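You operate a simulated robot arm through the tools that you are given. There is no shell and no other tool. Be economical: measure what you need, move in short steps, check, and stop when the job is done.

You run a simulated robot arm. Do the job below in one go: nothing can be reset, and whatever is moved stays where it is left.

## Task
Wipe the tray clean, then lay on it the pot and the gauze pack that the card names.
Fine: wet the wipe on the steel jar and put it back. Set down upright: what you pick out, clear pot. What is to be rubbed or washed off counts as gone when no trace of it is left.

The check looks at the end state, three seconds after you hand in, the way a careful person would. Anything else that was tipped, shoved, dropped, spilled or broken makes it a failure.

## Robot
A 6-joint arm with a two-finger parallel gripper, fixed in place. Base frame: the origin is at the foot of the arm, x ahead of it, y to its left, z up; the work surface is at about z = 900. Lengths are in mm, angles in degrees, forces in N, time in s.
With the tool pointing down near the work surface it reaches from about 240 to 660 mm from the base axis. Its first joint turns from -66.0 to 66.0 degrees. Payload 2.9 kg.
The tool frame sits at the grasp point between the pads (the TCP): z along the fingers, y along the line on which they close. The tips reach 30 mm beyond it. Largest opening 110 mm; finger width 20, thickness 10; the body of the gripper, 48 by 112 mm, starts 55 mm behind the TCP.
Orientation is that of the tool frame in the base frame, as [roll, pitch, yaw] about the fixed x, y, z axes, in that order (R = Rz(yaw) Ry(pitch) Rx(roll)). With the fingers straight down and closing along the base's y, the tool's x points along the base's -x, its y along +y and its z along -z.

## Interface
- The arm moves only by the tool drive_tool. Its argument "increments" is a list of rows, each a list of 6 numbers: the shift along the tool's x, y, z in mm, then the turn, a rotation vector about the tool's x, y, z in degrees. In form: [[tx, ty, tz, wx, wy, wz], ...]. A call has 1 to 12 rows; each row shifts and turns the commanded pose from where the row before left it, along the tool's axes as they then stand. "claw" is the gripper command, from -1 (fully open) to 1 (shut), values between in proportion, set as the call begins (left out, the last holds). Each row takes 0.2 s and may step no farther than 50 mm and 8.6 degrees from the row before; otherwise, or with a gripper value out of range, the whole call is refused. A pose out of reach is approached as far as the arm can. The call stops where the force on the tool passes 40 N (or 10 N more than at its start, if that is more) or the arm is blocked; 0.2 s more then pass. The fingers move at their own pace (about 108 mm/s each) and stop on an object; they squeeze with about 30 N. The grip force told is the motor's: it shows also when the fingers shut on nothing. Time passes only in rows, and 0.2 s behind the last, so rows that do not move let the fingers close. The reply holds the time, the measured pose of the TCP, the force on the tool along the base axes, the opening and the grip force, in the units named above and with some noise, with the torque about the TCP (base axes, N m) and any sound that the robot's microphone picked up.
- Cameras (640 x 400 px; columns grow to the right, rows downward): "scene" is fixed at [84.3, 439.8, 1412.2]; the picture's right is [-0.67, -0.75, 0.00], its down [-0.32, 0.28, -0.91] and it looks along [0.68, -0.60, -0.42] (base axes); focal length 313 px, centre (320, 200). "wrist" rides on the gripper at [72, 17, -103] in the tool frame; the picture's right is [-0.23, 0.97, 0.00], its down [-0.76, -0.18, -0.62] and it looks along [-0.61, -0.14, 0.78] (tool axes); focal length 222 px, centre (320, 200). There is no depth. A picture from a camera that has moved, and an enlarged one, comes with that camera's place and axes in the base frame and with its lens. The place of the scene camera against the robot may be out by one fixed shift of up to 18 mm in any direction.
- camera(camera): a new picture of that camera. The clock stands still meanwhile.
- zoom(camera, box): a new picture of the part [left, top, right, bottom] of that camera's present view, enlarged. The clock stands still meanwhile.
- close_job(): hands the job in; it is judged then, once.

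Work in short steps. Places have to be worked out from the pictures, the camera data and where the tool is seen: move nearer, look again, correct. Check each grasp and each placing, and mend what went wrong. You have 120 turns and 68 pictures in all, those below and enlarged ones among them. Open the gripper and draw the arm clear of the work before you hand the job in, unless the task says otherwise; then end with one line.

The tools are called after "Emit:" by a JSON object that holds its "op" and its "data". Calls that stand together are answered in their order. drive_tool: Moves the arm, as the interface text tells. Its arguments: {"type":"object","properties":{"increments":{"type":"array","items":{"type":"array","items":{"type":"number"}}},"claw":{"type":"number"}},"required":["increments"]} The other tools are called the same way: camera (camera) takes a picture; zoom (camera, box) takes an enlarged picture of a part of a camera's view; close_job () hands the job in.

At the start:

```text
time_s: 0.0
eef_pos: [369.4, -10.6, 1269.5]
ee_rot: [-179.9, 0.0, -180.0]
force: [0.0, 0.0, -0.3]
moment: [-0.01, 0.01, 0.01]
finger_gap: 110.0
finger_force: 0.0
```

scene: 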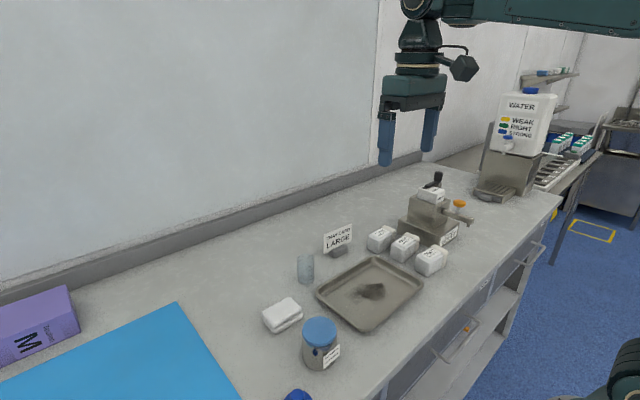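
wrist: 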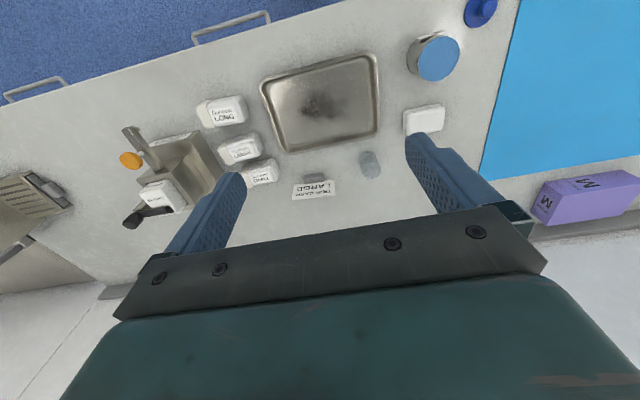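

I see a tray with a dark stain, a card, a pot, gauze packs, a wipe and a steel jar with a blue top. I zoom in to read the labels.

Emit:
{"op": "zoom", "data": {"camera": "scene", "box": [240, 170, 480, 320]}}

Emit:
{"op": "zoom", "data": {"camera": "scene", "box": [240, 280, 400, 400]}}

Emit:
{"op": "zoom", "data": {"camera": "wrist", "box": [110, 60, 350, 240]}}

Emit:
{"op": "zoom", "data": {"camera": "scene", "box": [380, 160, 500, 250]}}

```text
2.67 times, centred on (360, 245) of scene
camera zoom: at [84.3, 439.8, 1412.2], right [-0.67, -0.75, 0.0], down [-0.32, 0.28, -0.91], along [0.68, -0.6, -0.42], focal length 834 px, centre (213, 80)
```

zoom: 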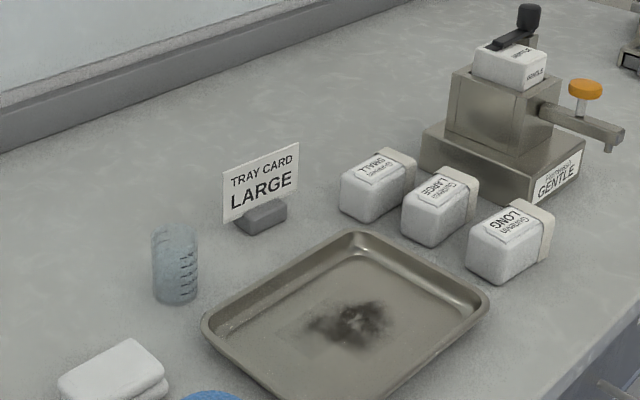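

```text
3.33 times, centred on (320, 340) of scene
camera zoom: at [84.3, 439.8, 1412.2], right [-0.67, -0.75, 0.0], down [-0.32, 0.28, -0.91], along [0.68, -0.6, -0.42], focal length 1042 px, centre (320, -267)
```

zoom: 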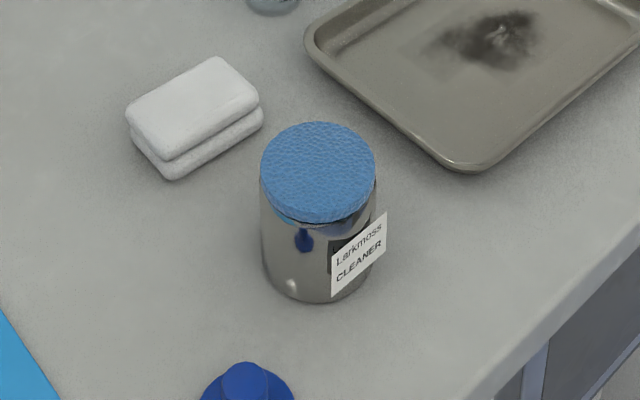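

```text
2.22 times, centred on (230, 150) of wrist
camera zoom: at [298.3, 7.2, 1372.1], right [0.23, 0.97, 0.0], down [0.76, -0.18, 0.62], along [0.61, -0.14, -0.78], focal length 494 px, centre (520, 311)
```

zoom: 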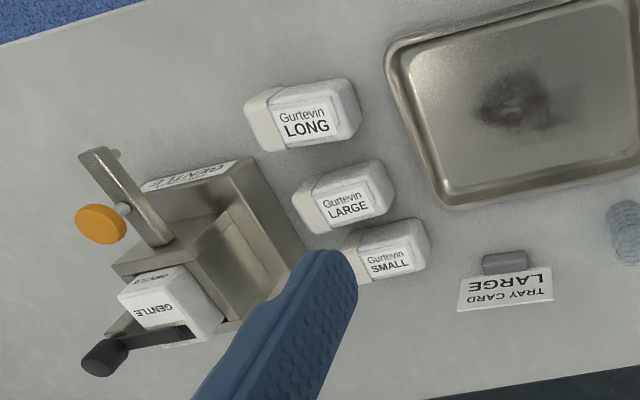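

```text
4.44 times, centred on (440, 205) of scene
camera zoom: at [84.3, 439.8, 1412.2], right [-0.67, -0.75, 0.0], down [-0.32, 0.28, -0.91], along [0.68, -0.6, -0.42], focal length 1389 px, centre (-213, 178)
```

zoom: 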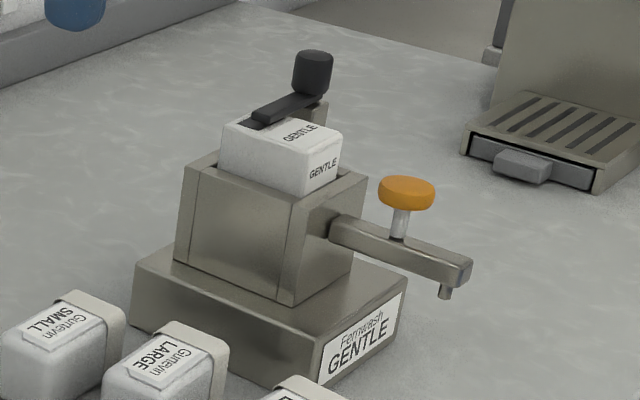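

The card names LARGE; the clear pot sits near (566,61), the wipe near (490,176), the jar near (380,172), and the tray near (420,-18). I move above the wipe to look closer.

Emit:
{"op": "drive_tool", "data": {"increments": [[-15, 26.7, 21, 0, 0, 0], [-15, 26.7, 21, 0, 0, 0], [-15, 26.7, 21, 0, 0, 0], [-15, 26.7, 21, 0, 0, 0], [-15, 26.7, 21, 0, 0, 0], [-15, 26.7, 21, 0, 0, 0], [-15, 26.7, 21, 0, 0, 0]]}}

Emit:
{"op": "camera", "data": {"camera": "wrist"}}

```text
time_s: 1.6
eef_pos: [476.8, 176.2, 1121.7]
ee_rot: [179.9, 0.0, 180.0]
force: [0.3, -0.7, -0.4]
moment: [-0.02, 0.03, 0.0]
finger_gap: 110.1
finger_force: 0.1
```

```text
61 pictures are left
camera wrist: at [403.7, 194.6, 1224.5], right [0.23, 0.97, 0.0], down [0.76, -0.18, 0.62], along [0.61, -0.14, -0.78], focal length 222 px, centre (320, 200)
```

wrist: 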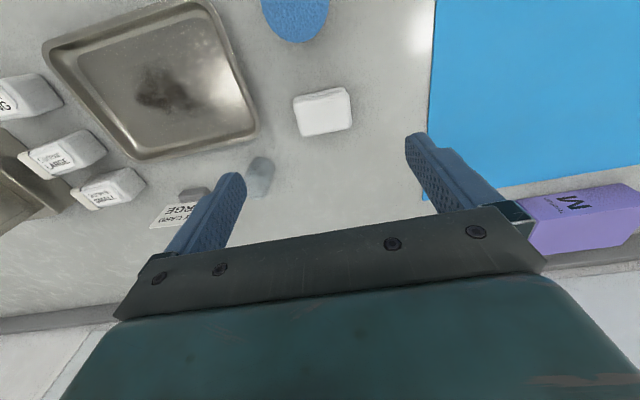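

Wipe: about 50 (x) × 70 (y) mm centred at (494,178). I move over it and go down to 1000 to look again.

Emit:
{"op": "drive_tool", "data": {"increments": [[-17, 2, 30, 0, 0, 0], [0, 0, 45, 0, 0, 0], [0, 0, 45, 0, 0, 0], [0, 0, 0, 0, 0, 0]]}}

Emit:
{"op": "camera", "data": {"camera": "wrist"}}

Emit:
{"op": "camera", "data": {"camera": "scene"}}

```text
time_s: 2.6
eef_pos: [493.7, 177.7, 1001.5]
ee_rot: [180.0, 0.0, 179.9]
force: [0.7, -0.4, 0.2]
moment: [-0.01, 0.0, -0.01]
finger_gap: 109.7
finger_force: 0.1
```

```text
60 pictures are left
camera wrist: at [420.9, 195.5, 1103.8], right [0.23, 0.97, 0.0], down [0.76, -0.18, 0.62], along [0.61, -0.14, -0.78], focal length 222 px, centre (320, 200)
```

wrist: 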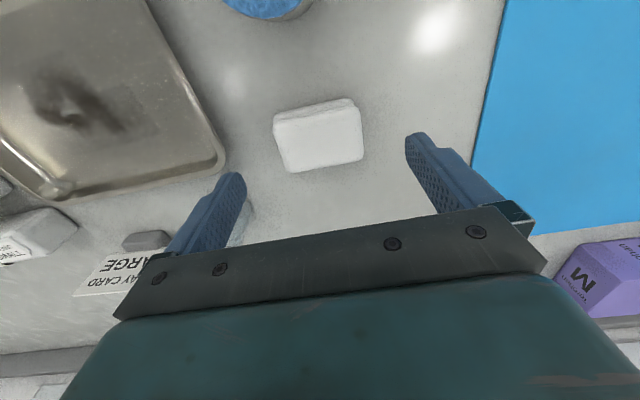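

```text
59 pictures are left
```

scene: 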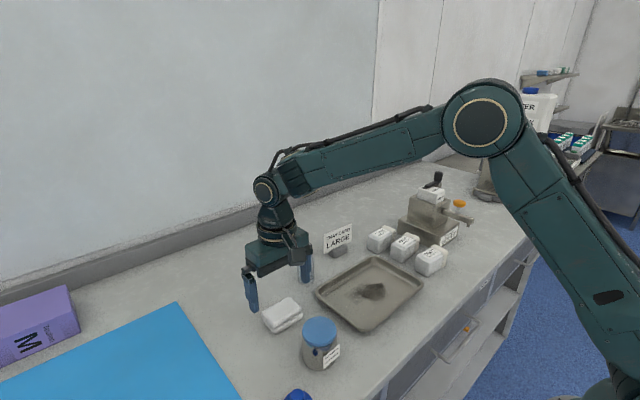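

The wipe is centred under the tool, with its top at about 925. I go down to 939 and close.

Emit:
{"op": "drive_tool", "data": {"increments": [[0, 0, 32, 0, 0, 0], [0, 0, 30, 0, 0, 0], [0, 0, 0, 0, 0, 0]]}}

Emit:
{"op": "drive_tool", "data": {"claw": 1, "increments": [[0, 0, 0, 0, 0, 0], [0, 0, 0, 0, 0, 0], [0, 0, 0, 0, 0, 0], [0, 0, 0, 0, 0, 0]]}}

Emit:
{"op": "zoom", "data": {"camera": "scene", "box": [220, 240, 380, 340]}}

```text
time_s: 3.4
eef_pos: [492.8, 176.6, 937.9]
ee_rot: [-179.9, -0.1, -179.9]
force: [-0.1, -1.1, -0.1]
moment: [-0.01, 0.02, -0.04]
finger_gap: 109.7
finger_force: 0.1
```

```text
time_s: 4.4
eef_pos: [494.3, 177.8, 938.2]
ee_rot: [-179.9, 0.0, -180.0]
force: [-0.8, -0.2, 0.1]
moment: [-0.04, 0.0, 0.0]
finger_gap: 73.8
finger_force: 29.9
```

```text
4.00 times, centred on (300, 290) of scene
camera zoom: at [84.3, 439.8, 1412.2], right [-0.67, -0.75, 0.0], down [-0.32, 0.28, -0.91], along [0.68, -0.6, -0.42], focal length 1250 px, centre (400, -160)
```

zoom: 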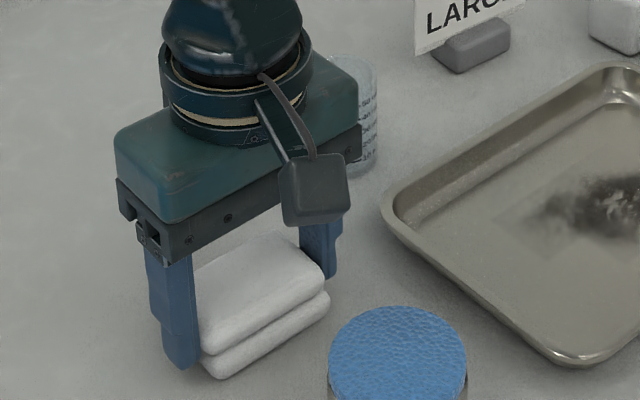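

The wipe is gripped (gap 74). I lift it and move part way toward the jar to measure the jar's top.

Emit:
{"op": "drive_tool", "data": {"increments": [[0, 0, -40, 0, 0, 0], [0, 0, -40, 0, 0, 0], [0, 0, -40, 0, 0, 0], [30, -3, 0, 0, 0, 0], [30, -3, 0, 0, 0, 0], [0, 0, 0, 0, 0, 0]]}}

Emit:
{"op": "camera", "data": {"camera": "wrist"}}

Emit:
{"op": "camera", "data": {"camera": "scene"}}

```text
time_s: 5.8
eef_pos: [433.8, 171.0, 1060.5]
ee_rot: [-179.9, 0.0, 180.0]
force: [0.1, 0.8, -0.8]
moment: [0.04, -0.03, -0.01]
finger_gap: 73.9
finger_force: 30.0
```

```text
57 pictures are left
camera wrist: at [359.6, 189.0, 1163.6], right [0.23, 0.97, 0.0], down [0.76, -0.18, 0.62], along [0.61, -0.14, -0.78], focal length 222 px, centre (320, 200)
```

wrist: 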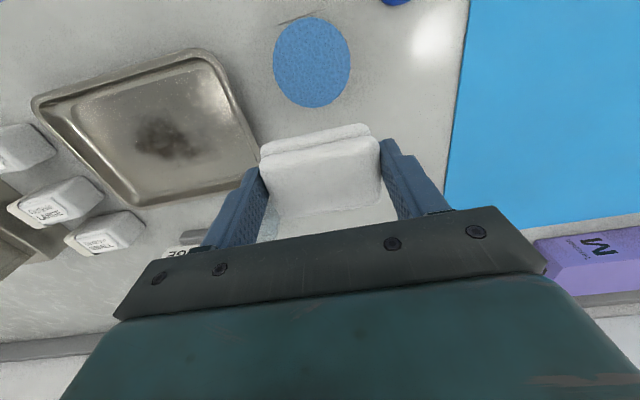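

```text
56 pictures are left
```

scene: 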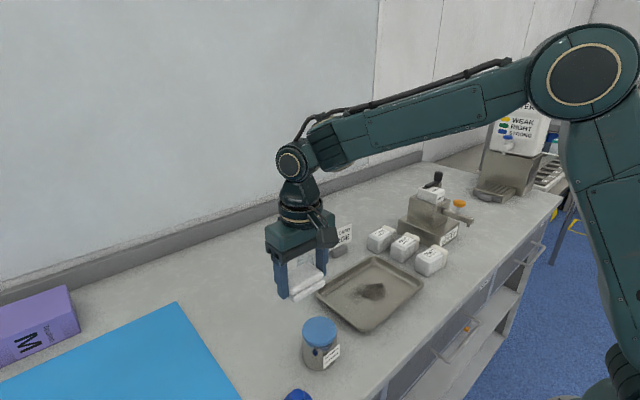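

Jar top estimated at (383,178,~962). I move above it at TCP 1030 and check from the side with the scene camera.

Emit:
{"op": "drive_tool", "data": {"increments": [[25, 3.5, 5, 0, 0, 0], [25, 3.5, 5, 0, 0, 0], [0, 0, 20, 0, 0, 0], [0, 0, 0, 0, 0, 0]]}}

Emit:
{"op": "zoom", "data": {"camera": "scene", "box": [240, 240, 400, 380]}}

Emit:
{"op": "camera", "data": {"camera": "wrist"}}

```text
time_s: 6.8
eef_pos: [382.5, 178.7, 1029.9]
ee_rot: [-179.9, 0.0, 180.0]
force: [-0.2, 0.4, -1.2]
moment: [0.02, 0.01, 0.0]
finger_gap: 73.9
finger_force: 29.9
```

```text
2.86 times, centred on (320, 310) of scene
camera zoom: at [84.2, 439.8, 1412.2], right [-0.67, -0.75, 0.0], down [-0.32, 0.28, -0.91], along [0.68, -0.6, -0.42], focal length 893 px, centre (320, -114)
```

zoom: 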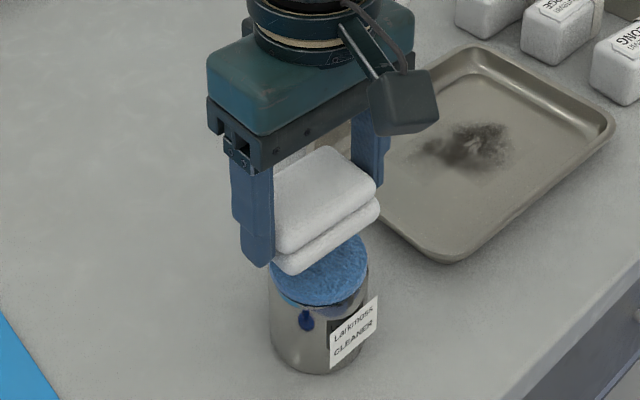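

```text
54 pictures are left
camera wrist: at [310.3, 197.0, 1133.0], right [0.23, 0.97, 0.0], down [0.76, -0.18, 0.62], along [0.61, -0.14, -0.78], focal length 222 px, centre (320, 200)
```

wrist: 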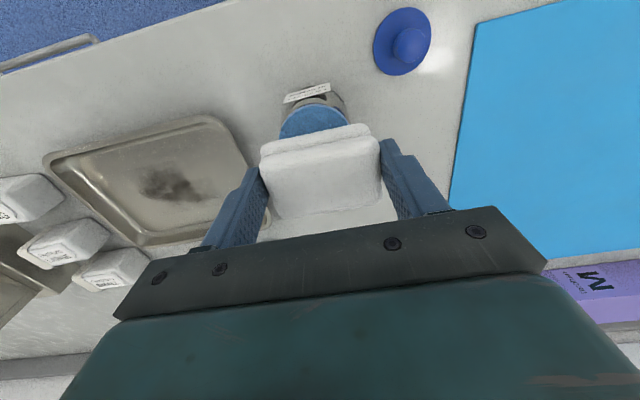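

Wipe is over the jar with some clearance. I go down slowly watching the force.

Emit:
{"op": "drive_tool", "data": {"increments": [[0, 0, 10, 0, 0, 0], [0, 0, 8, 0, 0, 0], [0, 0, 4, 0, 0, 0], [0, 0, 0, 0, 0, 0]]}}

Emit:
{"op": "drive_tool", "data": {"increments": [[0, 0, 3, 0, 0, 0], [0, 0, 0, 0, 0, 0]]}}

Emit:
{"op": "drive_tool", "data": {"increments": [[0, 0, 2, 0, 0, 0], [0, 0, 0, 0, 0, 0]]}}

```text
time_s: 7.8
eef_pos: [382.4, 178.4, 1008.3]
ee_rot: [-179.8, 0.1, -179.9]
force: [-0.5, 0.3, -0.2]
moment: [-0.02, 0.02, 0.0]
finger_gap: 73.9
finger_force: 30.1
```

```text
time_s: 8.4
eef_pos: [383.0, 178.8, 1005.8]
ee_rot: [179.9, 0.2, 180.0]
force: [-7.0, -2.5, 27.9]
moment: [-0.17, 0.37, -0.01]
finger_gap: 73.9
finger_force: 30.0
```

```text
time_s: 9.0
eef_pos: [383.6, 178.5, 1004.8]
ee_rot: [179.9, 0.4, 180.0]
force: [-4.1, -2.9, 38.5]
moment: [-0.23, -0.02, -0.02]
finger_gap: 73.8
finger_force: 29.7
```

Firm contact (38 N) at about TCP 1005. I hold briefly, lift and look at whether the wipe is wetted and the jar undisturbed.

Emit:
{"op": "drive_tool", "data": {"increments": [[0, 0, -2, 0, 0, 0], [0, 0, 0, 0, 0, 0], [0, 0, 0, 0, 0, 0], [0, 0, -5, 0, 0, 0], [0, 0, -30, 0, 0, 0], [0, 0, -30, 0, 0, 0], [0, 0, 0, 0, 0, 0]]}}

Emit:
{"op": "zoom", "data": {"camera": "scene", "box": [240, 210, 400, 380]}}

Emit:
{"op": "camera", "data": {"camera": "wrist"}}

```text
time_s: 10.6
eef_pos: [382.2, 178.8, 1070.4]
ee_rot: [-179.9, -0.1, -180.0]
force: [-0.3, -0.4, 0.0]
moment: [0.0, -0.01, 0.01]
finger_gap: 73.4
finger_force: 29.4
```

```text
2.35 times, centred on (320, 295) of scene
camera zoom: at [84.3, 439.8, 1412.2], right [-0.67, -0.75, 0.0], down [-0.32, 0.28, -0.91], along [0.68, -0.6, -0.42], focal length 736 px, centre (320, -24)
```

zoom: 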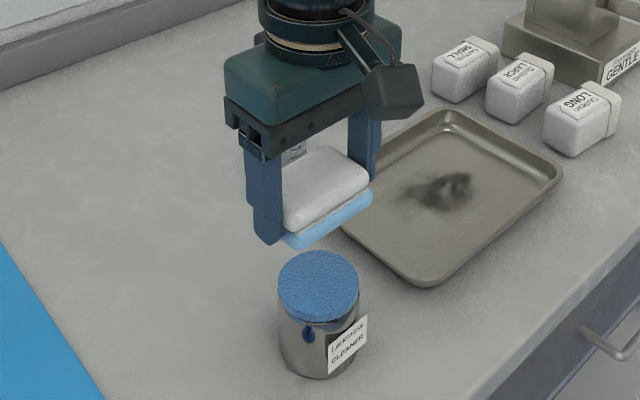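

```text
52 pictures are left
camera wrist: at [309.8, 196.5, 1173.6], right [0.23, 0.97, 0.0], down [0.76, -0.18, 0.62], along [0.61, -0.14, -0.78], focal length 222 px, centre (320, 200)
```

wrist: 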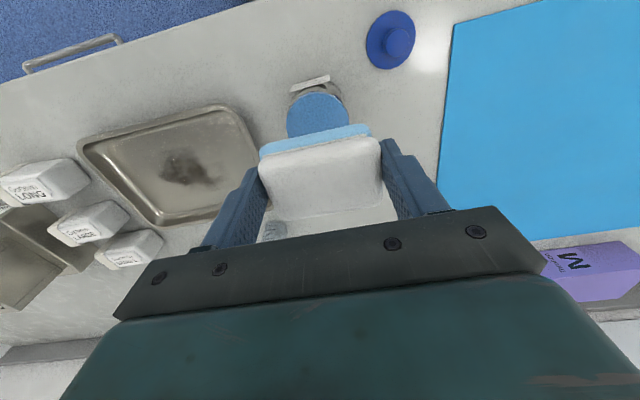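

The wipe's underside is wet (blue). Tray spans about x 360–501, y −115…87, with the stain around x 400–457, y −62…22. I carry the wipe over the tray and look.

Emit:
{"op": "drive_tool", "data": {"increments": [[-9.6, -39, 0, 0, 0, 0], [-9.6, -39, 0, 0, 0, 0], [-9.6, -39, 0, 0, 0, 0], [-9.6, -39, 0, 0, 0, 0], [-9.6, -39, 20, 0, 0, 0], [0, 0, 40, 0, 0, 0], [0, 0, 20, 0, 0, 0], [0, 0, 0, 0, 0, 0]]}}

Emit:
{"op": "camera", "data": {"camera": "wrist"}}

Emit:
{"op": "zoom", "data": {"camera": "scene", "box": [280, 210, 460, 350]}}

```text
time_s: 12.4
eef_pos: [430.7, -15.5, 987.6]
ee_rot: [-180.0, -0.1, -180.0]
force: [-0.4, -0.8, 0.3]
moment: [0.01, 0.01, 0.04]
finger_gap: 73.4
finger_force: 30.4
```

```text
51 pictures are left
camera wrist: at [358.2, 2.4, 1092.1], right [0.23, 0.97, 0.0], down [0.76, -0.18, 0.62], along [0.61, -0.14, -0.78], focal length 222 px, centre (320, 200)
```

wrist: 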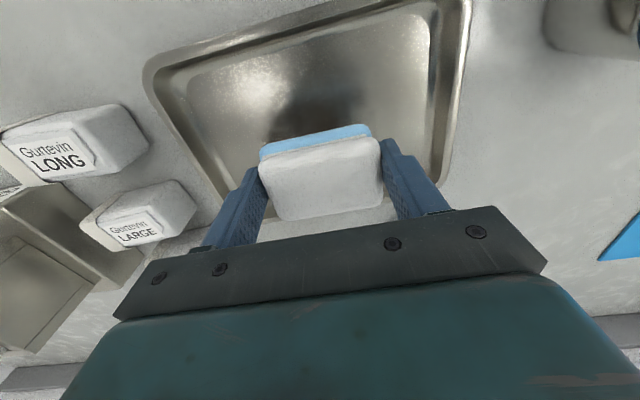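

```text
2.86 times, centred on (370, 280) of scene
camera zoom: at [84.3, 439.8, 1412.2], right [-0.67, -0.75, 0.0], down [-0.32, 0.28, -0.91], along [0.68, -0.6, -0.42], focal length 893 px, centre (177, -29)
```

zoom: 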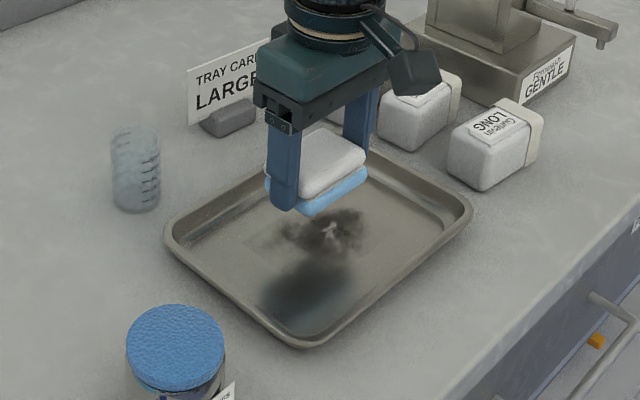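

Clear of the rims. I lower toward the tray floor in small steps until light contact.

Emit:
{"op": "drive_tool", "data": {"increments": [[0, 4, 20, 0, 0, 0], [0, 0, 15, 0, 0, 0], [0, 0, 5, 0, 0, 0], [0, 0, 0, 0, 0, 0]]}}

Emit:
{"op": "drive_tool", "data": {"increments": [[0, 0, 2, 0, 0, 0], [0, 0, 0, 0, 0, 0]]}}

Emit:
{"op": "drive_tool", "data": {"increments": [[0, 0, 1.5, 0, 0, 0], [0, 0, 0, 0, 0, 0]]}}

```text
time_s: 13.4
eef_pos: [431.8, -12.2, 950.0]
ee_rot: [-179.9, 0.0, 180.0]
force: [-0.4, 0.7, 0.0]
moment: [0.03, -0.01, 0.01]
finger_gap: 73.6
finger_force: 29.9
```

```text
time_s: 14.0
eef_pos: [431.0, -11.6, 946.8]
ee_rot: [-179.9, 0.1, 180.0]
force: [-0.3, -0.8, -0.6]
moment: [0.03, 0.02, -0.01]
finger_gap: 73.7
finger_force: 29.9
```

```text
time_s: 14.6
eef_pos: [430.6, -11.1, 945.2]
ee_rot: [-179.9, -0.1, -179.9]
force: [0.2, -0.1, 0.6]
moment: [0.0, -0.02, -0.03]
finger_gap: 73.7
finger_force: 29.8
```

No contact yet; smaller steps.

Emit:
{"op": "drive_tool", "data": {"increments": [[0, 0, 1.5, 0, 0, 0], [0, 0, 0, 0, 0, 0]]}}

Emit:
{"op": "drive_tool", "data": {"increments": [[0, 0, 1, 0, 0, 0], [0, 0, 0, 0, 0, 0]]}}

```text
time_s: 15.2
eef_pos: [432.0, -12.5, 944.9]
ee_rot: [-179.9, -0.1, 179.9]
force: [0.0, -0.3, -0.1]
moment: [-0.01, 0.02, -0.01]
finger_gap: 73.8
finger_force: 29.9
```

```text
time_s: 15.8
eef_pos: [431.3, -12.2, 942.5]
ee_rot: [-179.9, 0.1, -180.0]
force: [0.2, 0.4, 0.1]
moment: [-0.02, -0.01, 0.01]
finger_gap: 73.8
finger_force: 30.0
```

Emit:
{"op": "drive_tool", "data": {"increments": [[0, 0, 1, 0, 0, 0], [0, 0, 0, 0, 0, 0]]}}

Emit:
{"op": "drive_tool", "data": {"increments": [[0, 0, 1, 0, 0, 0], [0, 0, 0, 0, 0, 0]]}}

```text
time_s: 16.4
eef_pos: [429.9, -13.3, 944.0]
ee_rot: [-179.9, 0.0, 180.0]
force: [-0.1, 0.8, -0.5]
moment: [0.02, -0.03, 0.04]
finger_gap: 73.7
finger_force: 30.1
```

```text
time_s: 17.0
eef_pos: [430.4, -12.4, 941.3]
ee_rot: [-179.8, 0.0, 179.9]
force: [0.0, -0.3, -1.1]
moment: [0.0, 0.0, -0.03]
finger_gap: 73.9
finger_force: 29.9
```

Still no contact (commanded about 941). I continue.

Emit:
{"op": "drive_tool", "data": {"increments": [[0, 0, 1, 0, 0, 0], [0, 0, 0, 0, 0, 0]]}}

Emit:
{"op": "drive_tool", "data": {"increments": [[0, 0, 0.7, 0, 0, 0], [0, 0, 0, 0, 0, 0]]}}

```text
time_s: 17.6
eef_pos: [431.5, -13.0, 941.7]
ee_rot: [-179.9, 0.0, -180.0]
force: [-0.5, -0.3, 5.1]
moment: [-0.08, -0.12, -0.01]
finger_gap: 73.6
finger_force: 30.2
```

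```text
time_s: 18.2
eef_pos: [431.7, -12.2, 941.2]
ee_rot: [-179.8, 0.1, 180.0]
force: [-4.4, -1.2, 16.6]
moment: [-0.16, -0.13, -0.06]
finger_gap: 74.0
finger_force: 30.2
```

16 N is more than I want; I back off slightly and do a short test stroke to see whether the tray stays put.

Emit:
{"op": "drive_tool", "data": {"increments": [[0, 0, -0.4, 0, 0, 0], [0, -8, 0, 0, 0, 0], [0, -8, 0, 0, 0, 0], [0, -8, 0, 0, 0, 0], [0, -8, 0, 0, 0, 0], [0, 0, 0, 0, 0, 0]]}}

Emit:
{"op": "camera", "data": {"camera": "wrist"}}

Emit:
{"op": "zoom", "data": {"camera": "scene", "box": [280, 210, 460, 350]}}

```text
time_s: 19.6
eef_pos: [431.3, -45.8, 940.8]
ee_rot: [-180.0, -0.1, -180.0]
force: [1.3, 3.7, 9.3]
moment: [0.16, -0.2, 0.06]
finger_gap: 73.8
finger_force: 29.7
```

```text
49 pictures are left
camera wrist: at [358.3, -26.5, 1044.0], right [0.23, 0.97, 0.0], down [0.76, -0.18, 0.62], along [0.61, -0.14, -0.78], focal length 222 px, centre (320, 200)
```

wrist: 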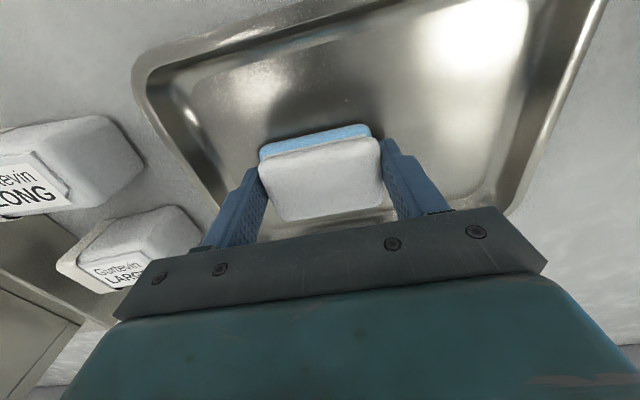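

```text
2.86 times, centred on (370, 280) of scene
camera zoom: at [84.1, 439.9, 1412.2], right [-0.67, -0.75, 0.0], down [-0.31, 0.28, -0.91], along [0.68, -0.6, -0.42], focal length 893 px, centre (177, -29)
```

zoom: 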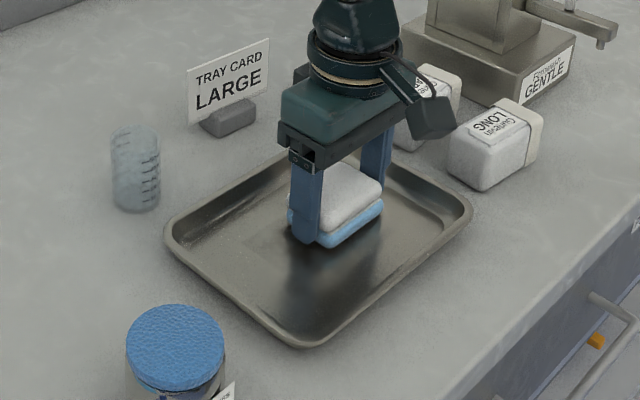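

The tray hasn't moved and the stain is wiping off. I continue with overlapping strokes over the near side.

Emit:
{"op": "drive_tool", "data": {"increments": [[0, 10.5, 0, 0, 0, 0], [0, 10.5, 0, 0, 0, 0], [0, 10.5, 0, 0, 0, 0], [0, 10.5, 0, 0, 0, 0], [0, 10.5, 0, 0, 0, 0], [0, 10.5, 0, 0, 0, 0], [10, 0, 0, 0, 0, 0], [10, 0, 0, 0, 0, 0], [0, -11, 0, 0, 0, 0], [0, -11, 0, 0, 0, 0], [0, -11, 0, 0, 0, 0], [0, -11, 0, 0, 0, 0]]}}

Emit:
{"op": "drive_tool", "data": {"increments": [[0, -11, 0, 0, 0, 0], [0, -11, 0, 0, 0, 0], [-10, 0, 0, 0, 0, 0], [-10, 0, 0, 0, 0, 0], [-10, 0, 0, 0, 0, 0], [-10, 0, 0, 0, 0, 0], [0, 11, 0, 0, 0, 0], [0, 11, 0, 0, 0, 0], [0, 11, 0, 0, 0, 0], [0, 11, 0, 0, 0, 0], [0, 11, 0, 0, 0, 0], [0, 11, 0, 0, 0, 0]]}}

```text
time_s: 22.2
eef_pos: [410.0, -23.9, 940.8]
ee_rot: [-180.0, -0.1, 180.0]
force: [-0.7, 11.0, 26.1]
moment: [0.41, -0.08, -0.02]
finger_gap: 73.9
finger_force: 30.1
```

```text
time_s: 24.8
eef_pos: [451.7, 18.5, 940.4]
ee_rot: [180.0, -0.1, -180.0]
force: [0.8, -3.3, 6.5]
moment: [-0.05, -0.08, -0.02]
finger_gap: 73.8
finger_force: 30.2
```

Strokes completed. I lift and back off to inspect the tray.

Emit:
{"op": "drive_tool", "data": {"increments": [[0, 0, -20, 0, 0, 0], [0, 0, -40, 0, 0, 0], [0, 0, -40, 0, 0, 0], [-15, 40, -20, 0, 0, 0], [-15, 40, 0, 0, 0, 0], [0, 40, 0, 0, 0, 0], [0, 30, 0, 0, 0, 0], [0, 0, 0, 0, 0, 0]]}}

Emit:
{"op": "camera", "data": {"camera": "wrist"}}

Emit:
{"op": "zoom", "data": {"camera": "scene", "box": [280, 210, 460, 350]}}

```text
time_s: 26.6
eef_pos: [481.8, 168.9, 1060.5]
ee_rot: [-179.9, 0.1, 180.0]
force: [0.7, 0.8, -0.6]
moment: [0.02, 0.01, 0.02]
finger_gap: 73.8
finger_force: 29.8
```

```text
47 pictures are left
camera wrist: at [409.1, 186.9, 1164.2], right [0.23, 0.97, 0.0], down [0.76, -0.18, 0.62], along [0.61, -0.14, -0.78], focal length 222 px, centre (320, 200)
```

wrist: 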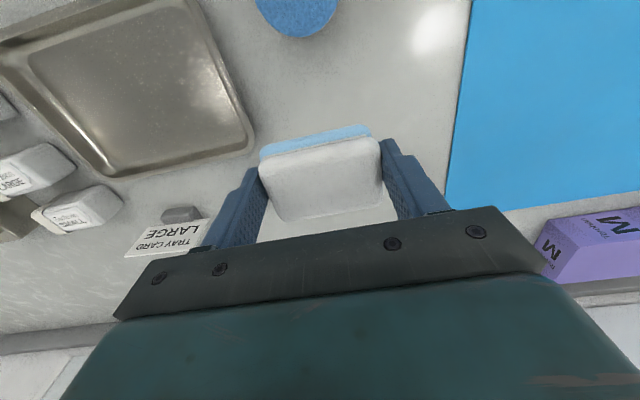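

```text
2.86 times, centred on (370, 280) of scene
camera zoom: at [84.2, 439.8, 1412.2], right [-0.67, -0.75, 0.0], down [-0.32, 0.28, -0.91], along [0.68, -0.6, -0.42], focal length 893 px, centre (177, -29)
```

zoom: 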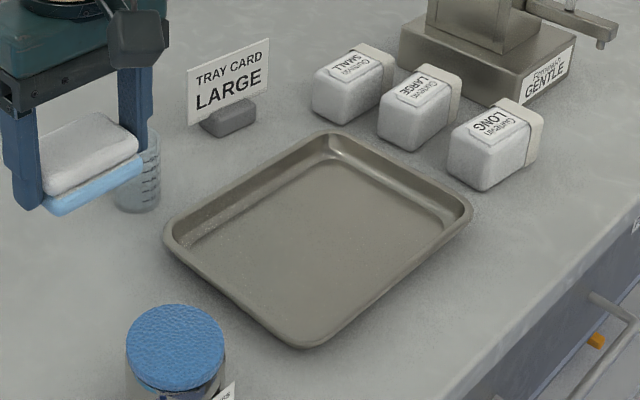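

Looks clean; I zoom tightly on the tray to be sure no trace is left.

Emit:
{"op": "zoom", "data": {"camera": "scene", "box": [310, 250, 430, 335]}}

Emit:
{"op": "zoom", "data": {"camera": "wrist", "box": [0, 0, 260, 180]}}

```text
4.71 times, centred on (370, 292) of scene
camera zoom: at [84.2, 439.8, 1412.2], right [-0.67, -0.75, 0.0], down [-0.32, 0.28, -0.91], along [0.68, -0.6, -0.42], focal length 1471 px, centre (85, -235)
```

zoom: 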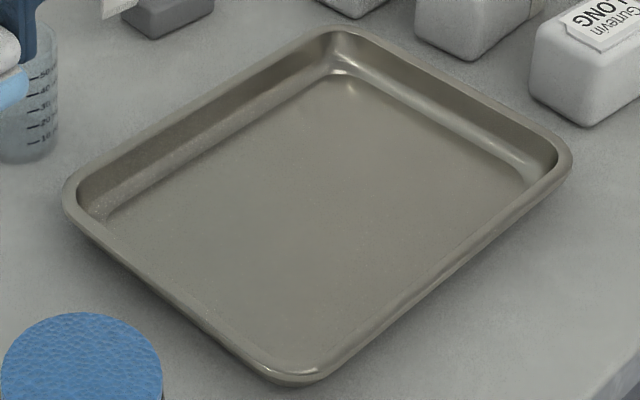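

```text
2.22 times, centred on (130, 90) of wrist
camera zoom: at [409.1, 186.9, 1164.2], right [0.23, 0.97, 0.0], down [0.76, -0.18, 0.62], along [0.61, -0.14, -0.78], focal length 494 px, centre (742, 444)
```

zoom: 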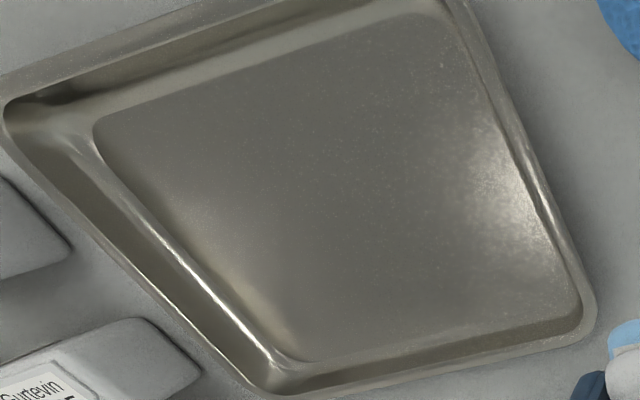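

The tray is clean. I put the wipe back at (494,178).

Emit:
{"op": "drive_tool", "data": {"increments": [[-12, 9, 10, 0, 0, 0], [0, 0, 40, 0, 0, 0], [0, 0, 40, 0, 0, 0], [0, 0, 25, 0, 0, 0], [0, 0, 4, 0, 0, 0], [0, 0, 0, 0, 0, 0]]}}

Emit:
{"op": "drive_tool", "data": {"increments": [[0, 0, 1.5, 0, 0, 0], [0, 0, 0, 0, 0, 0]]}}

```text
time_s: 28.0
eef_pos: [493.9, 178.4, 941.9]
ee_rot: [-179.9, 0.0, -180.0]
force: [1.1, -0.5, -0.3]
moment: [0.0, 0.0, 0.01]
finger_gap: 73.8
finger_force: 29.9
```

```text
time_s: 28.6
eef_pos: [492.4, 178.0, 939.2]
ee_rot: [-179.8, 0.1, -180.0]
force: [-0.5, 0.1, -0.2]
moment: [-0.01, -0.02, -0.01]
finger_gap: 73.7
finger_force: 29.8
```

Emit:
{"op": "drive_tool", "data": {"increments": [[0, 0, 1.2, 0, 0, 0], [0, 0, 0, 0, 0, 0]]}}

Emit:
{"op": "drive_tool", "data": {"increments": [[0, 0, 0.8, 0, 0, 0], [0, 0, 0, 0, 0, 0]]}}

```text
time_s: 29.2
eef_pos: [494.4, 177.6, 939.0]
ee_rot: [-179.9, 0.0, -179.9]
force: [0.2, 0.0, -0.7]
moment: [0.01, 0.01, -0.01]
finger_gap: 73.8
finger_force: 29.4
```

```text
time_s: 29.8
eef_pos: [493.2, 177.7, 937.7]
ee_rot: [-179.9, 0.0, -180.0]
force: [0.8, 0.5, 0.4]
moment: [-0.02, 0.02, -0.04]
finger_gap: 73.6
finger_force: 29.9
```

At the original grip height; I release and lift.

Emit:
{"op": "drive_tool", "data": {"claw": -1, "increments": [[0, 0, 0, 0, 0, 0], [0, 0, 0, 0, 0, 0], [0, 0, 0, 0, 0, 0]]}}

Emit:
{"op": "drive_tool", "data": {"increments": [[0, 0, -30, 0, 0, 0], [0, 0, -40, 0, 0, 0], [0, 0, -40, 0, 0, 0], [0, 0, -40, 0, 0, 0], [-10, -40, 0, 0, 0, 0], [-10, -40, 0, 0, 0, 0], [0, -37, 0, 0, 0, 0], [0, 0, 0, 0, 0, 0]]}}

Emit:
{"op": "camera", "data": {"camera": "wrist"}}

Emit:
{"op": "zoom", "data": {"camera": "scene", "box": [220, 210, 380, 350]}}

```text
time_s: 30.6
eef_pos: [492.8, 178.0, 938.5]
ee_rot: [-179.8, -0.1, -180.0]
force: [0.5, -0.1, -0.3]
moment: [0.01, 0.02, -0.01]
finger_gap: 110.2
finger_force: 0.1
```

```text
time_s: 32.4
eef_pos: [513.9, 60.0, 1088.0]
ee_rot: [-179.8, -0.1, -180.0]
force: [-0.5, 0.3, 0.6]
moment: [0.01, -0.03, -0.03]
finger_gap: 109.8
finger_force: 0.0
```

```text
43 pictures are left
camera wrist: at [441.1, 78.3, 1191.3], right [0.23, 0.97, 0.0], down [0.76, -0.18, 0.62], along [0.61, -0.14, -0.78], focal length 222 px, centre (320, 200)
```

wrist: 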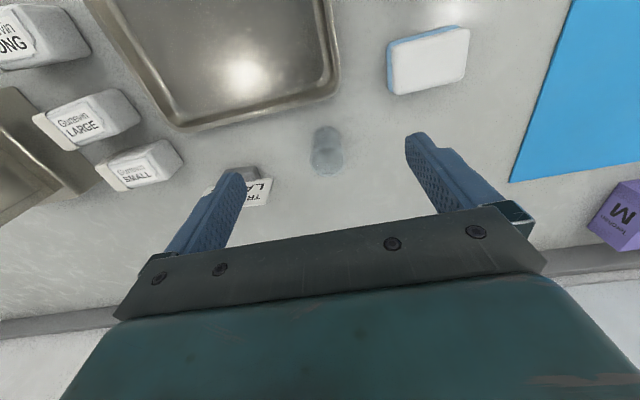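

```text
2.86 times, centred on (300, 280) of scene
camera zoom: at [84.3, 439.7, 1412.2], right [-0.67, -0.75, 0.0], down [-0.32, 0.28, -0.91], along [0.68, -0.6, -0.42], focal length 893 px, centre (377, -29)
```

zoom: 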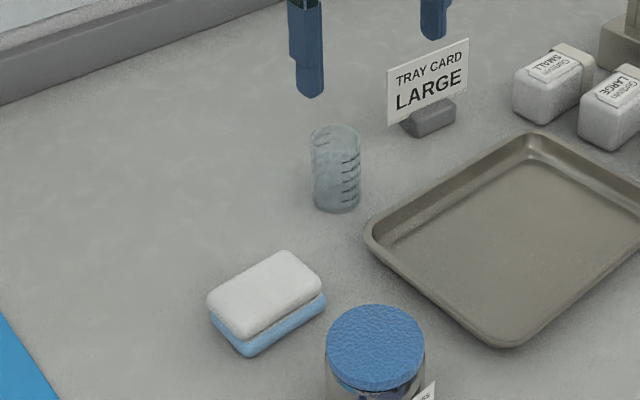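

Wipe is back in place. I zoom on the pot to find its base and rim.

Emit:
{"op": "zoom", "data": {"camera": "wrist", "box": [270, 100, 390, 200]}}

Emit:
{"op": "zoom", "data": {"camera": "scene", "box": [280, 235, 350, 295]}}

```text
4.00 times, centred on (330, 150) of wrist
camera zoom: at [441.1, 78.3, 1191.3], right [0.23, 0.97, 0.0], down [0.76, -0.18, 0.62], along [0.61, -0.14, -0.78], focal length 888 px, centre (280, 400)
```

zoom: 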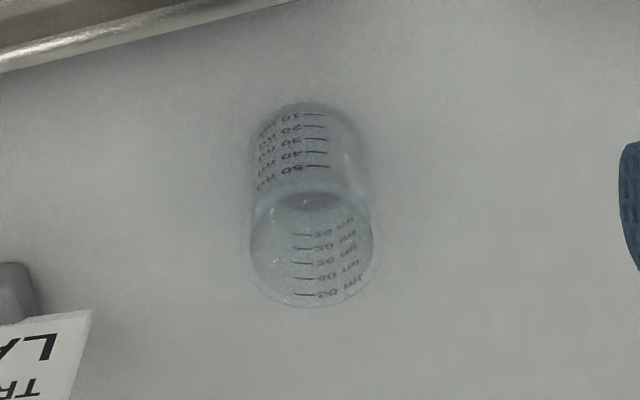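

```text
6.67 times, centred on (315, 265) of scene
camera zoom: at [84.3, 439.7, 1412.2], right [-0.67, -0.75, 0.0], down [-0.32, 0.28, -0.91], along [0.68, -0.6, -0.42], focal length 2084 px, centre (353, -233)
```

zoom: 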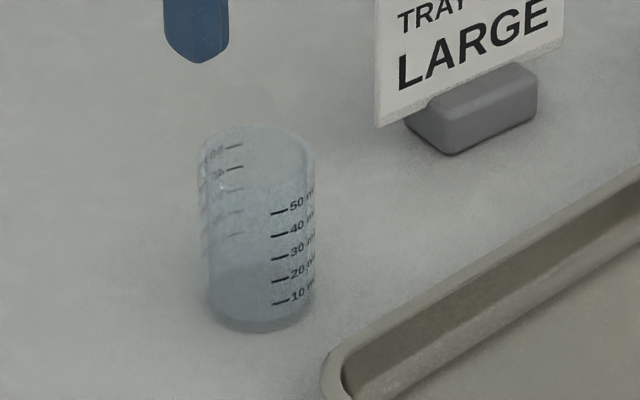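

Pot: base at (563,60), about 70 tall and 36 wide. I move above it with the tips just over the rim and check.

Emit:
{"op": "drive_tool", "data": {"increments": [[-25, 0, 10, 0, 0, 0], [-24.5, 0, 20, 0, 0, 0], [0, 0, 40, 0, 0, 0], [0, 0, 0, 0, 0, 0]]}}

Emit:
{"op": "camera", "data": {"camera": "wrist"}}

```text
time_s: 33.4
eef_pos: [565.6, 60.8, 1017.1]
ee_rot: [-179.9, 0.1, -180.0]
force: [-0.1, 0.2, -0.3]
moment: [-0.04, 0.0, -0.02]
finger_gap: 109.8
finger_force: 0.0
```

```text
39 pictures are left
camera wrist: at [491.4, 78.1, 1119.9], right [0.23, 0.97, 0.0], down [0.76, -0.18, 0.62], along [0.61, -0.14, -0.78], focal length 222 px, centre (320, 200)
```

wrist: 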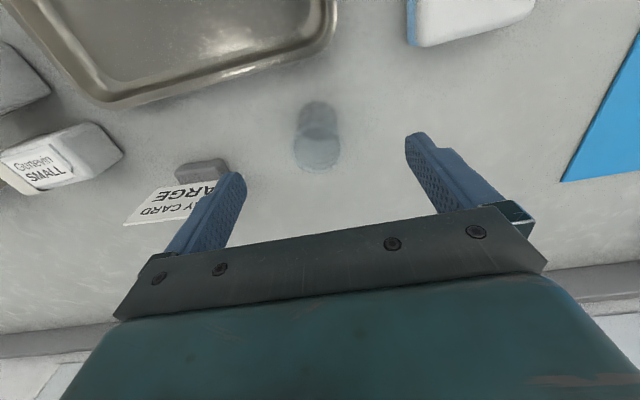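

Rim is at (561,60), fingers clear of the card. I adjust 3 mm, go down and close.

Emit:
{"op": "drive_tool", "data": {"increments": [[3, -0.5, 30, 0, 0, 0], [0, 0, 30, 0, 0, 0], [0, 0, 15, 0, 0, 0], [0, 0, 0, 0, 0, 0]]}}

Emit:
{"op": "drive_tool", "data": {"claw": 1, "increments": [[0, 0, 0, 0, 0, 0], [0, 0, 0, 0, 0, 0], [0, 0, 0, 0, 0, 0], [0, 0, 0, 0, 0, 0]]}}

Emit:
{"op": "drive_tool", "data": {"increments": [[0, 0, -20, 0, 0, 0], [0, 0, -30, 0, 0, 0], [0, 0, 0, 0, 0, 0]]}}

Emit:
{"op": "zoom", "data": {"camera": "scene", "box": [240, 180, 400, 300]}}

```text
time_s: 34.4
eef_pos: [559.7, 59.6, 943.1]
ee_rot: [-179.9, 0.0, 180.0]
force: [0.8, 0.4, -0.2]
moment: [0.0, 0.0, -0.02]
finger_gap: 109.7
finger_force: 0.1
```

```text
time_s: 35.4
eef_pos: [560.1, 60.4, 943.3]
ee_rot: [-179.8, -0.1, -180.0]
force: [-0.1, 0.4, 0.3]
moment: [0.03, 0.0, 0.01]
finger_gap: 40.9
finger_force: 30.4
```

```text
time_s: 36.2
eef_pos: [558.7, 60.3, 994.2]
ee_rot: [-179.9, 0.0, -180.0]
force: [0.5, 0.8, -0.6]
moment: [0.0, -0.01, -0.02]
finger_gap: 40.7
finger_force: 29.3
```

```text
3.33 times, centred on (320, 240) of scene
camera zoom: at [84.3, 439.8, 1412.2], right [-0.67, -0.75, 0.0], down [-0.32, 0.28, -0.91], along [0.68, -0.6, -0.42], focal length 1042 px, centre (320, 67)
```

zoom: 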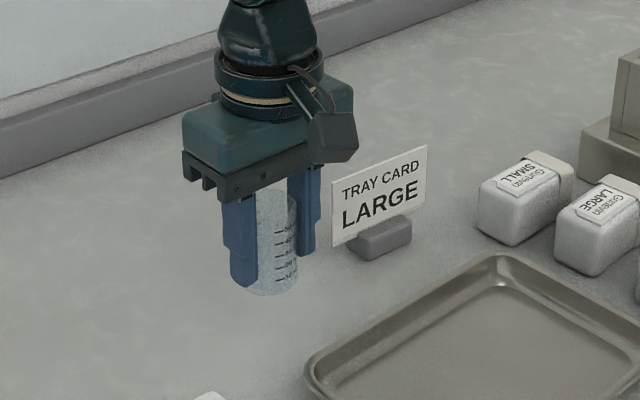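

Pot gripped upright (41 mm). I carry it to (430,30) over the tray and lower it to just above the floor.

Emit:
{"op": "drive_tool", "data": {"increments": [[30, -7.5, 0, 0, 0, 0], [30, -7.5, 0, 0, 0, 0], [30, -7.5, 0, 0, 0, 0], [30, -7.5, 0, 0, 0, 0], [9.5, 0, 0, 0, 0, 0], [0, 0, 20, 0, 0, 0], [0, 0, 20, 0, 0, 0], [0, 0, 4, 0, 0, 0], [0, 0, 0, 0, 0, 0]]}}

Emit:
{"op": "camera", "data": {"camera": "wrist"}}

```text
time_s: 38.2
eef_pos: [431.7, 29.6, 948.1]
ee_rot: [-179.8, 0.0, -180.0]
force: [0.2, -0.5, -1.0]
moment: [-0.01, -0.01, 0.01]
finger_gap: 41.1
finger_force: 30.6
```

```text
37 pictures are left
camera wrist: at [358.2, 49.0, 1052.4], right [0.23, 0.97, 0.0], down [0.76, -0.18, 0.62], along [0.61, -0.14, -0.78], focal length 222 px, centre (320, 200)
```

wrist: 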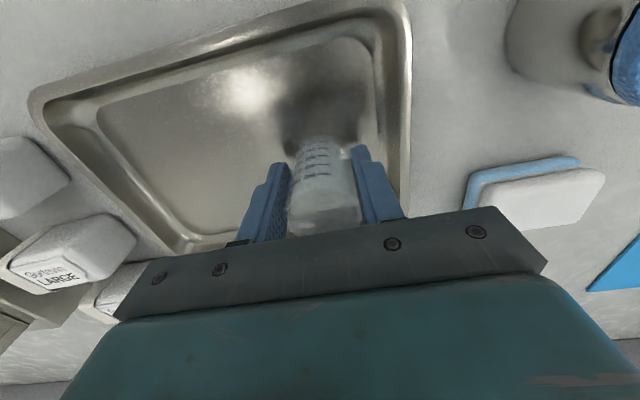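

Position good with rim clearance. Lower in 1 mm steps to contact.

Emit:
{"op": "drive_tool", "data": {"increments": [[0, 0, 1, 0, 0, 0], [0, 0, 0, 0, 0, 0]]}}

Emit:
{"op": "drive_tool", "data": {"increments": [[0, 0, 1, 0, 0, 0], [0, 0, 0, 0, 0, 0]]}}

```text
time_s: 38.8
eef_pos: [430.1, 31.2, 948.5]
ee_rot: [-179.9, 0.1, -179.9]
force: [1.6, 0.3, 5.8]
moment: [0.12, 0.01, -0.02]
finger_gap: 40.9
finger_force: 29.8
```

```text
time_s: 39.4
eef_pos: [431.0, 30.8, 947.9]
ee_rot: [-180.0, 0.1, -180.0]
force: [-2.8, 1.9, 19.4]
moment: [0.16, 0.03, -0.11]
finger_gap: 40.7
finger_force: 30.2
```

Contact; I ease up 1 mm and release partially (to about 62 mm), then withdraw upward.

Emit:
{"op": "drive_tool", "data": {"increments": [[0, 0, -1, 0, 0, 0], [0, 0, 0, 0, 0, 0]]}}

Emit:
{"op": "drive_tool", "data": {"claw": -0.13, "increments": [[0, 0, 0, 0, 0, 0], [0, 0, 0, 0, 0, 0], [0, 0, 0, 0, 0, 0]]}}

Emit:
{"op": "drive_tool", "data": {"increments": [[0, 0, -20, 0, 0, 0], [0, 0, -40, 0, 0, 0], [0, 0, -40, 0, 0, 0], [0, 0, -40, 0, 0, 0], [0, 0, 0, 0, 0, 0]]}}

Emit:
{"op": "zoom", "data": {"camera": "scene", "box": [280, 200, 460, 340]}}

```text
time_s: 40.0
eef_pos: [430.6, 30.3, 947.9]
ee_rot: [-179.8, 0.0, 180.0]
force: [2.4, 1.2, 8.4]
moment: [0.12, -0.09, -0.11]
finger_gap: 40.4
finger_force: 29.9
```

```text
time_s: 40.8
eef_pos: [430.1, 30.8, 947.7]
ee_rot: [-179.9, 0.0, -179.9]
force: [-1.5, 0.2, 1.5]
moment: [-0.01, 0.01, 0.0]
finger_gap: 62.1
finger_force: 0.0
```

```text
time_s: 42.0
eef_pos: [428.4, 31.1, 1087.4]
ee_rot: [-179.9, 0.0, 180.0]
force: [-0.3, -1.2, 0.9]
moment: [-0.04, 0.02, -0.02]
finger_gap: 62.2
finger_force: 0.1
```

```text
2.86 times, centred on (370, 270) of scene
camera zoom: at [84.2, 439.8, 1412.2], right [-0.67, -0.75, 0.0], down [-0.32, 0.28, -0.91], along [0.68, -0.6, -0.42], focal length 893 px, centre (177, 0)
```

zoom: 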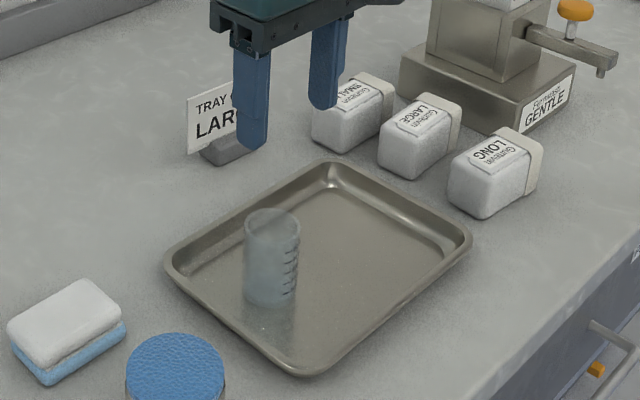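

Pot stands upright. Now I move near the LARGE pack and look at it and its neighbours.

Emit:
{"op": "drive_tool", "data": {"claw": -1, "increments": [[-8, -45, 0, 0, 0, 0], [-8, -45, 0, 0, 0, 0], [-8, -45, 0, 0, 0, 0], [-8, -45, 0, 0, 0, 0], [-6, -40, 0, 0, 0, 0], [0, 0, 0, 0, 0, 0]]}}

Emit:
{"op": "camera", "data": {"camera": "wrist"}}

```text
time_s: 43.4
eef_pos: [468.3, -187.8, 1089.1]
ee_rot: [-179.9, -0.1, -179.9]
force: [-0.4, -0.9, -0.3]
moment: [0.06, 0.03, 0.01]
finger_gap: 110.1
finger_force: 0.0
```

```text
35 pictures are left
camera wrist: at [395.8, -171.0, 1192.0], right [0.23, 0.97, 0.0], down [0.76, -0.18, 0.62], along [0.61, -0.14, -0.78], focal length 222 px, centre (320, 200)
```

wrist: 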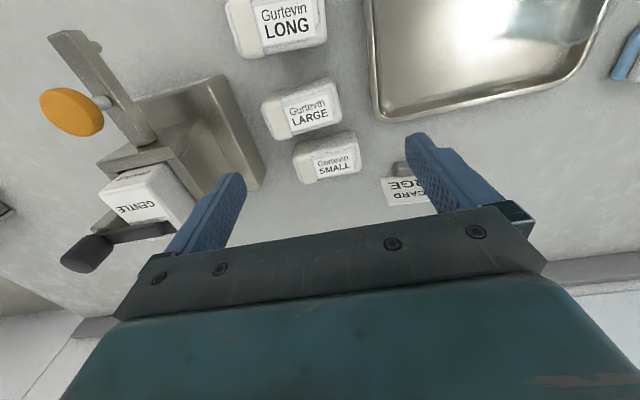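

Emit:
{"op": "zoom", "data": {"camera": "wrist", "box": [200, 40, 400, 200]}}

```text
2.50 times, centred on (300, 120) of wrist
camera zoom: at [395.8, -171.0, 1192.0], right [0.23, 0.97, 0.0], down [0.76, -0.18, 0.62], along [0.61, -0.14, -0.78], focal length 555 px, centre (370, 400)
```

zoom: 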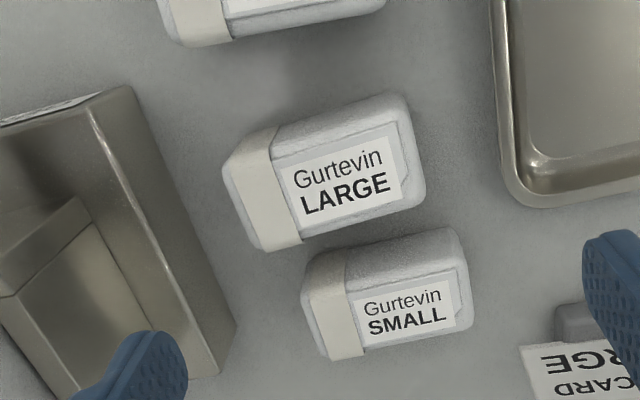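

LARGE pack: centre about (472,-207), ~40 wide in x, ~80 long in y, turned ~5°. I'll grip across its width with limited opening, so I turn the tool 85° about its axis and check.

Emit:
{"op": "drive_tool", "data": {"claw": 0, "increments": [[0, -2, 0, 0, 0, 8.5], [0, -2, 0, 0, 0, 8.5], [0, -2, 0, 0, 0, 8.5], [0, -2, 0, 0, 0, 8.5], [0, -2, 0, 0, 0, 8.5], [0, 0, 0, 0, 0, 8.5], [0, 0, 0, 0, 0, 8.5], [0, 0, 0, 0, 0, 8.5], [0, 0, 0, 0, 0, 8.5], [0, 0, 0, 0, 0, 8.5], [0, 0, 0, 0, 0, 0]]}}

Emit:
{"op": "camera", "data": {"camera": "wrist"}}

```text
time_s: 45.8
eef_pos: [465.4, -199.0, 1088.7]
ee_rot: [180.0, 0.1, 94.9]
force: [0.4, -0.1, 0.5]
moment: [-0.01, -0.02, -0.03]
finger_gap: 54.8
finger_force: 0.1
```

```text
33 pictures are left
camera wrist: at [475.5, -124.4, 1191.7], right [0.99, -0.14, 0.0], down [-0.11, -0.77, 0.62], along [-0.09, -0.62, -0.78], focal length 222 px, centre (320, 200)
```

wrist: 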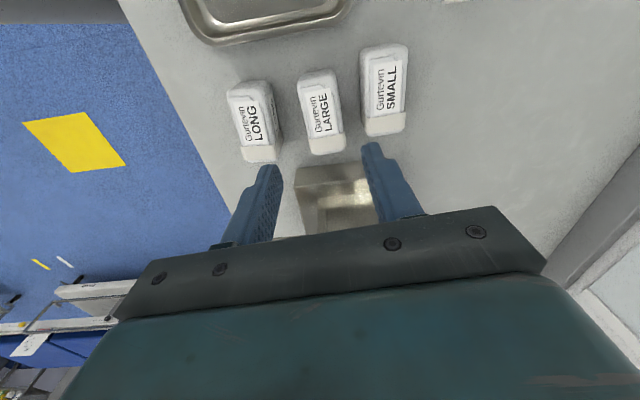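

The turn worked. I zoom to measure the pack in this view.

Emit:
{"op": "zoom", "data": {"camera": "wrist", "box": [220, 30, 420, 180]}}

```text
2.67 times, centred on (320, 105) of wrist
camera zoom: at [475.5, -124.4, 1191.7], right [0.99, -0.14, 0.0], down [-0.11, -0.77, 0.62], along [-0.09, -0.62, -0.78], focal length 592 px, centre (320, 453)
```

zoom: 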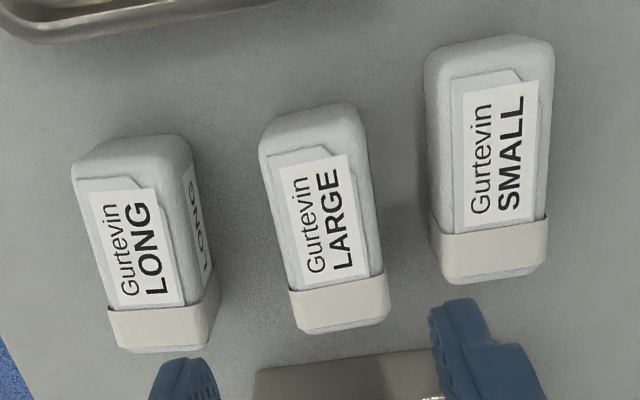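

Pack centre now reads about (467,-205). I go down to 1000 and re-measure.

Emit:
{"op": "drive_tool", "data": {"increments": [[-7, 1, 30, 0, 0, 0], [0, 0, 30, 0, 0, 0], [0, 0, 27, 0, 0, 0], [0, 0, 0, 0, 0, 0]]}}

Emit:
{"op": "zoom", "data": {"camera": "wrist", "box": [200, 30, 440, 230]}}

Emit:
{"op": "zoom", "data": {"camera": "scene", "box": [340, 170, 480, 290]}}

```text
time_s: 46.8
eef_pos: [468.3, -207.2, 1003.0]
ee_rot: [-180.0, 0.1, 94.9]
force: [-0.4, -0.4, 0.1]
moment: [0.0, 0.04, -0.04]
finger_gap: 54.8
finger_force: 0.1
```

```text
2.00 times, centred on (320, 130) of wrist
camera zoom: at [477.4, -132.0, 1105.6], right [0.99, -0.14, 0.0], down [-0.11, -0.77, 0.62], along [-0.09, -0.62, -0.78], focal length 444 px, centre (320, 340)
```

zoom: 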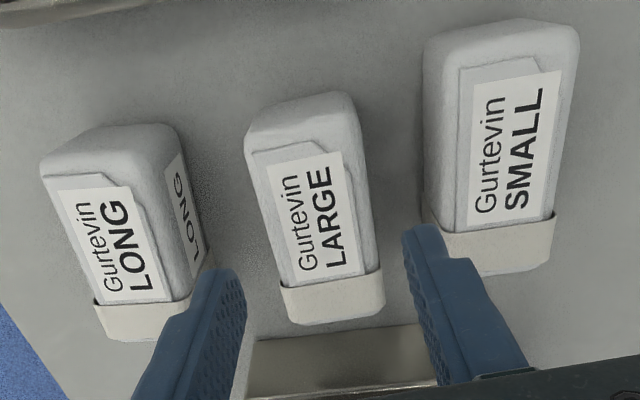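

```text
3.33 times, centred on (410, 230) of scene
camera zoom: at [84.3, 439.8, 1412.2], right [-0.67, -0.75, 0.0], down [-0.32, 0.28, -0.91], along [0.68, -0.6, -0.42], focal length 1042 px, centre (20, 100)
```

zoom: 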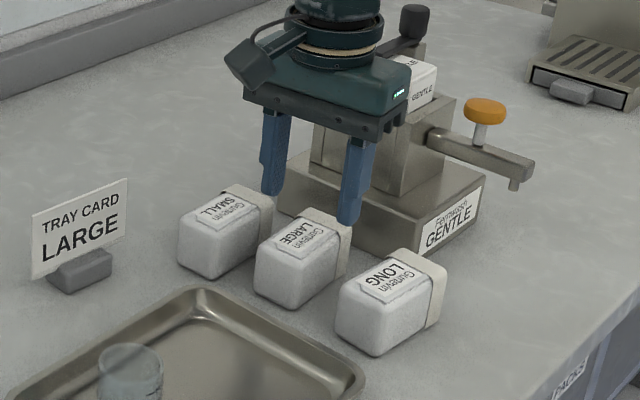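

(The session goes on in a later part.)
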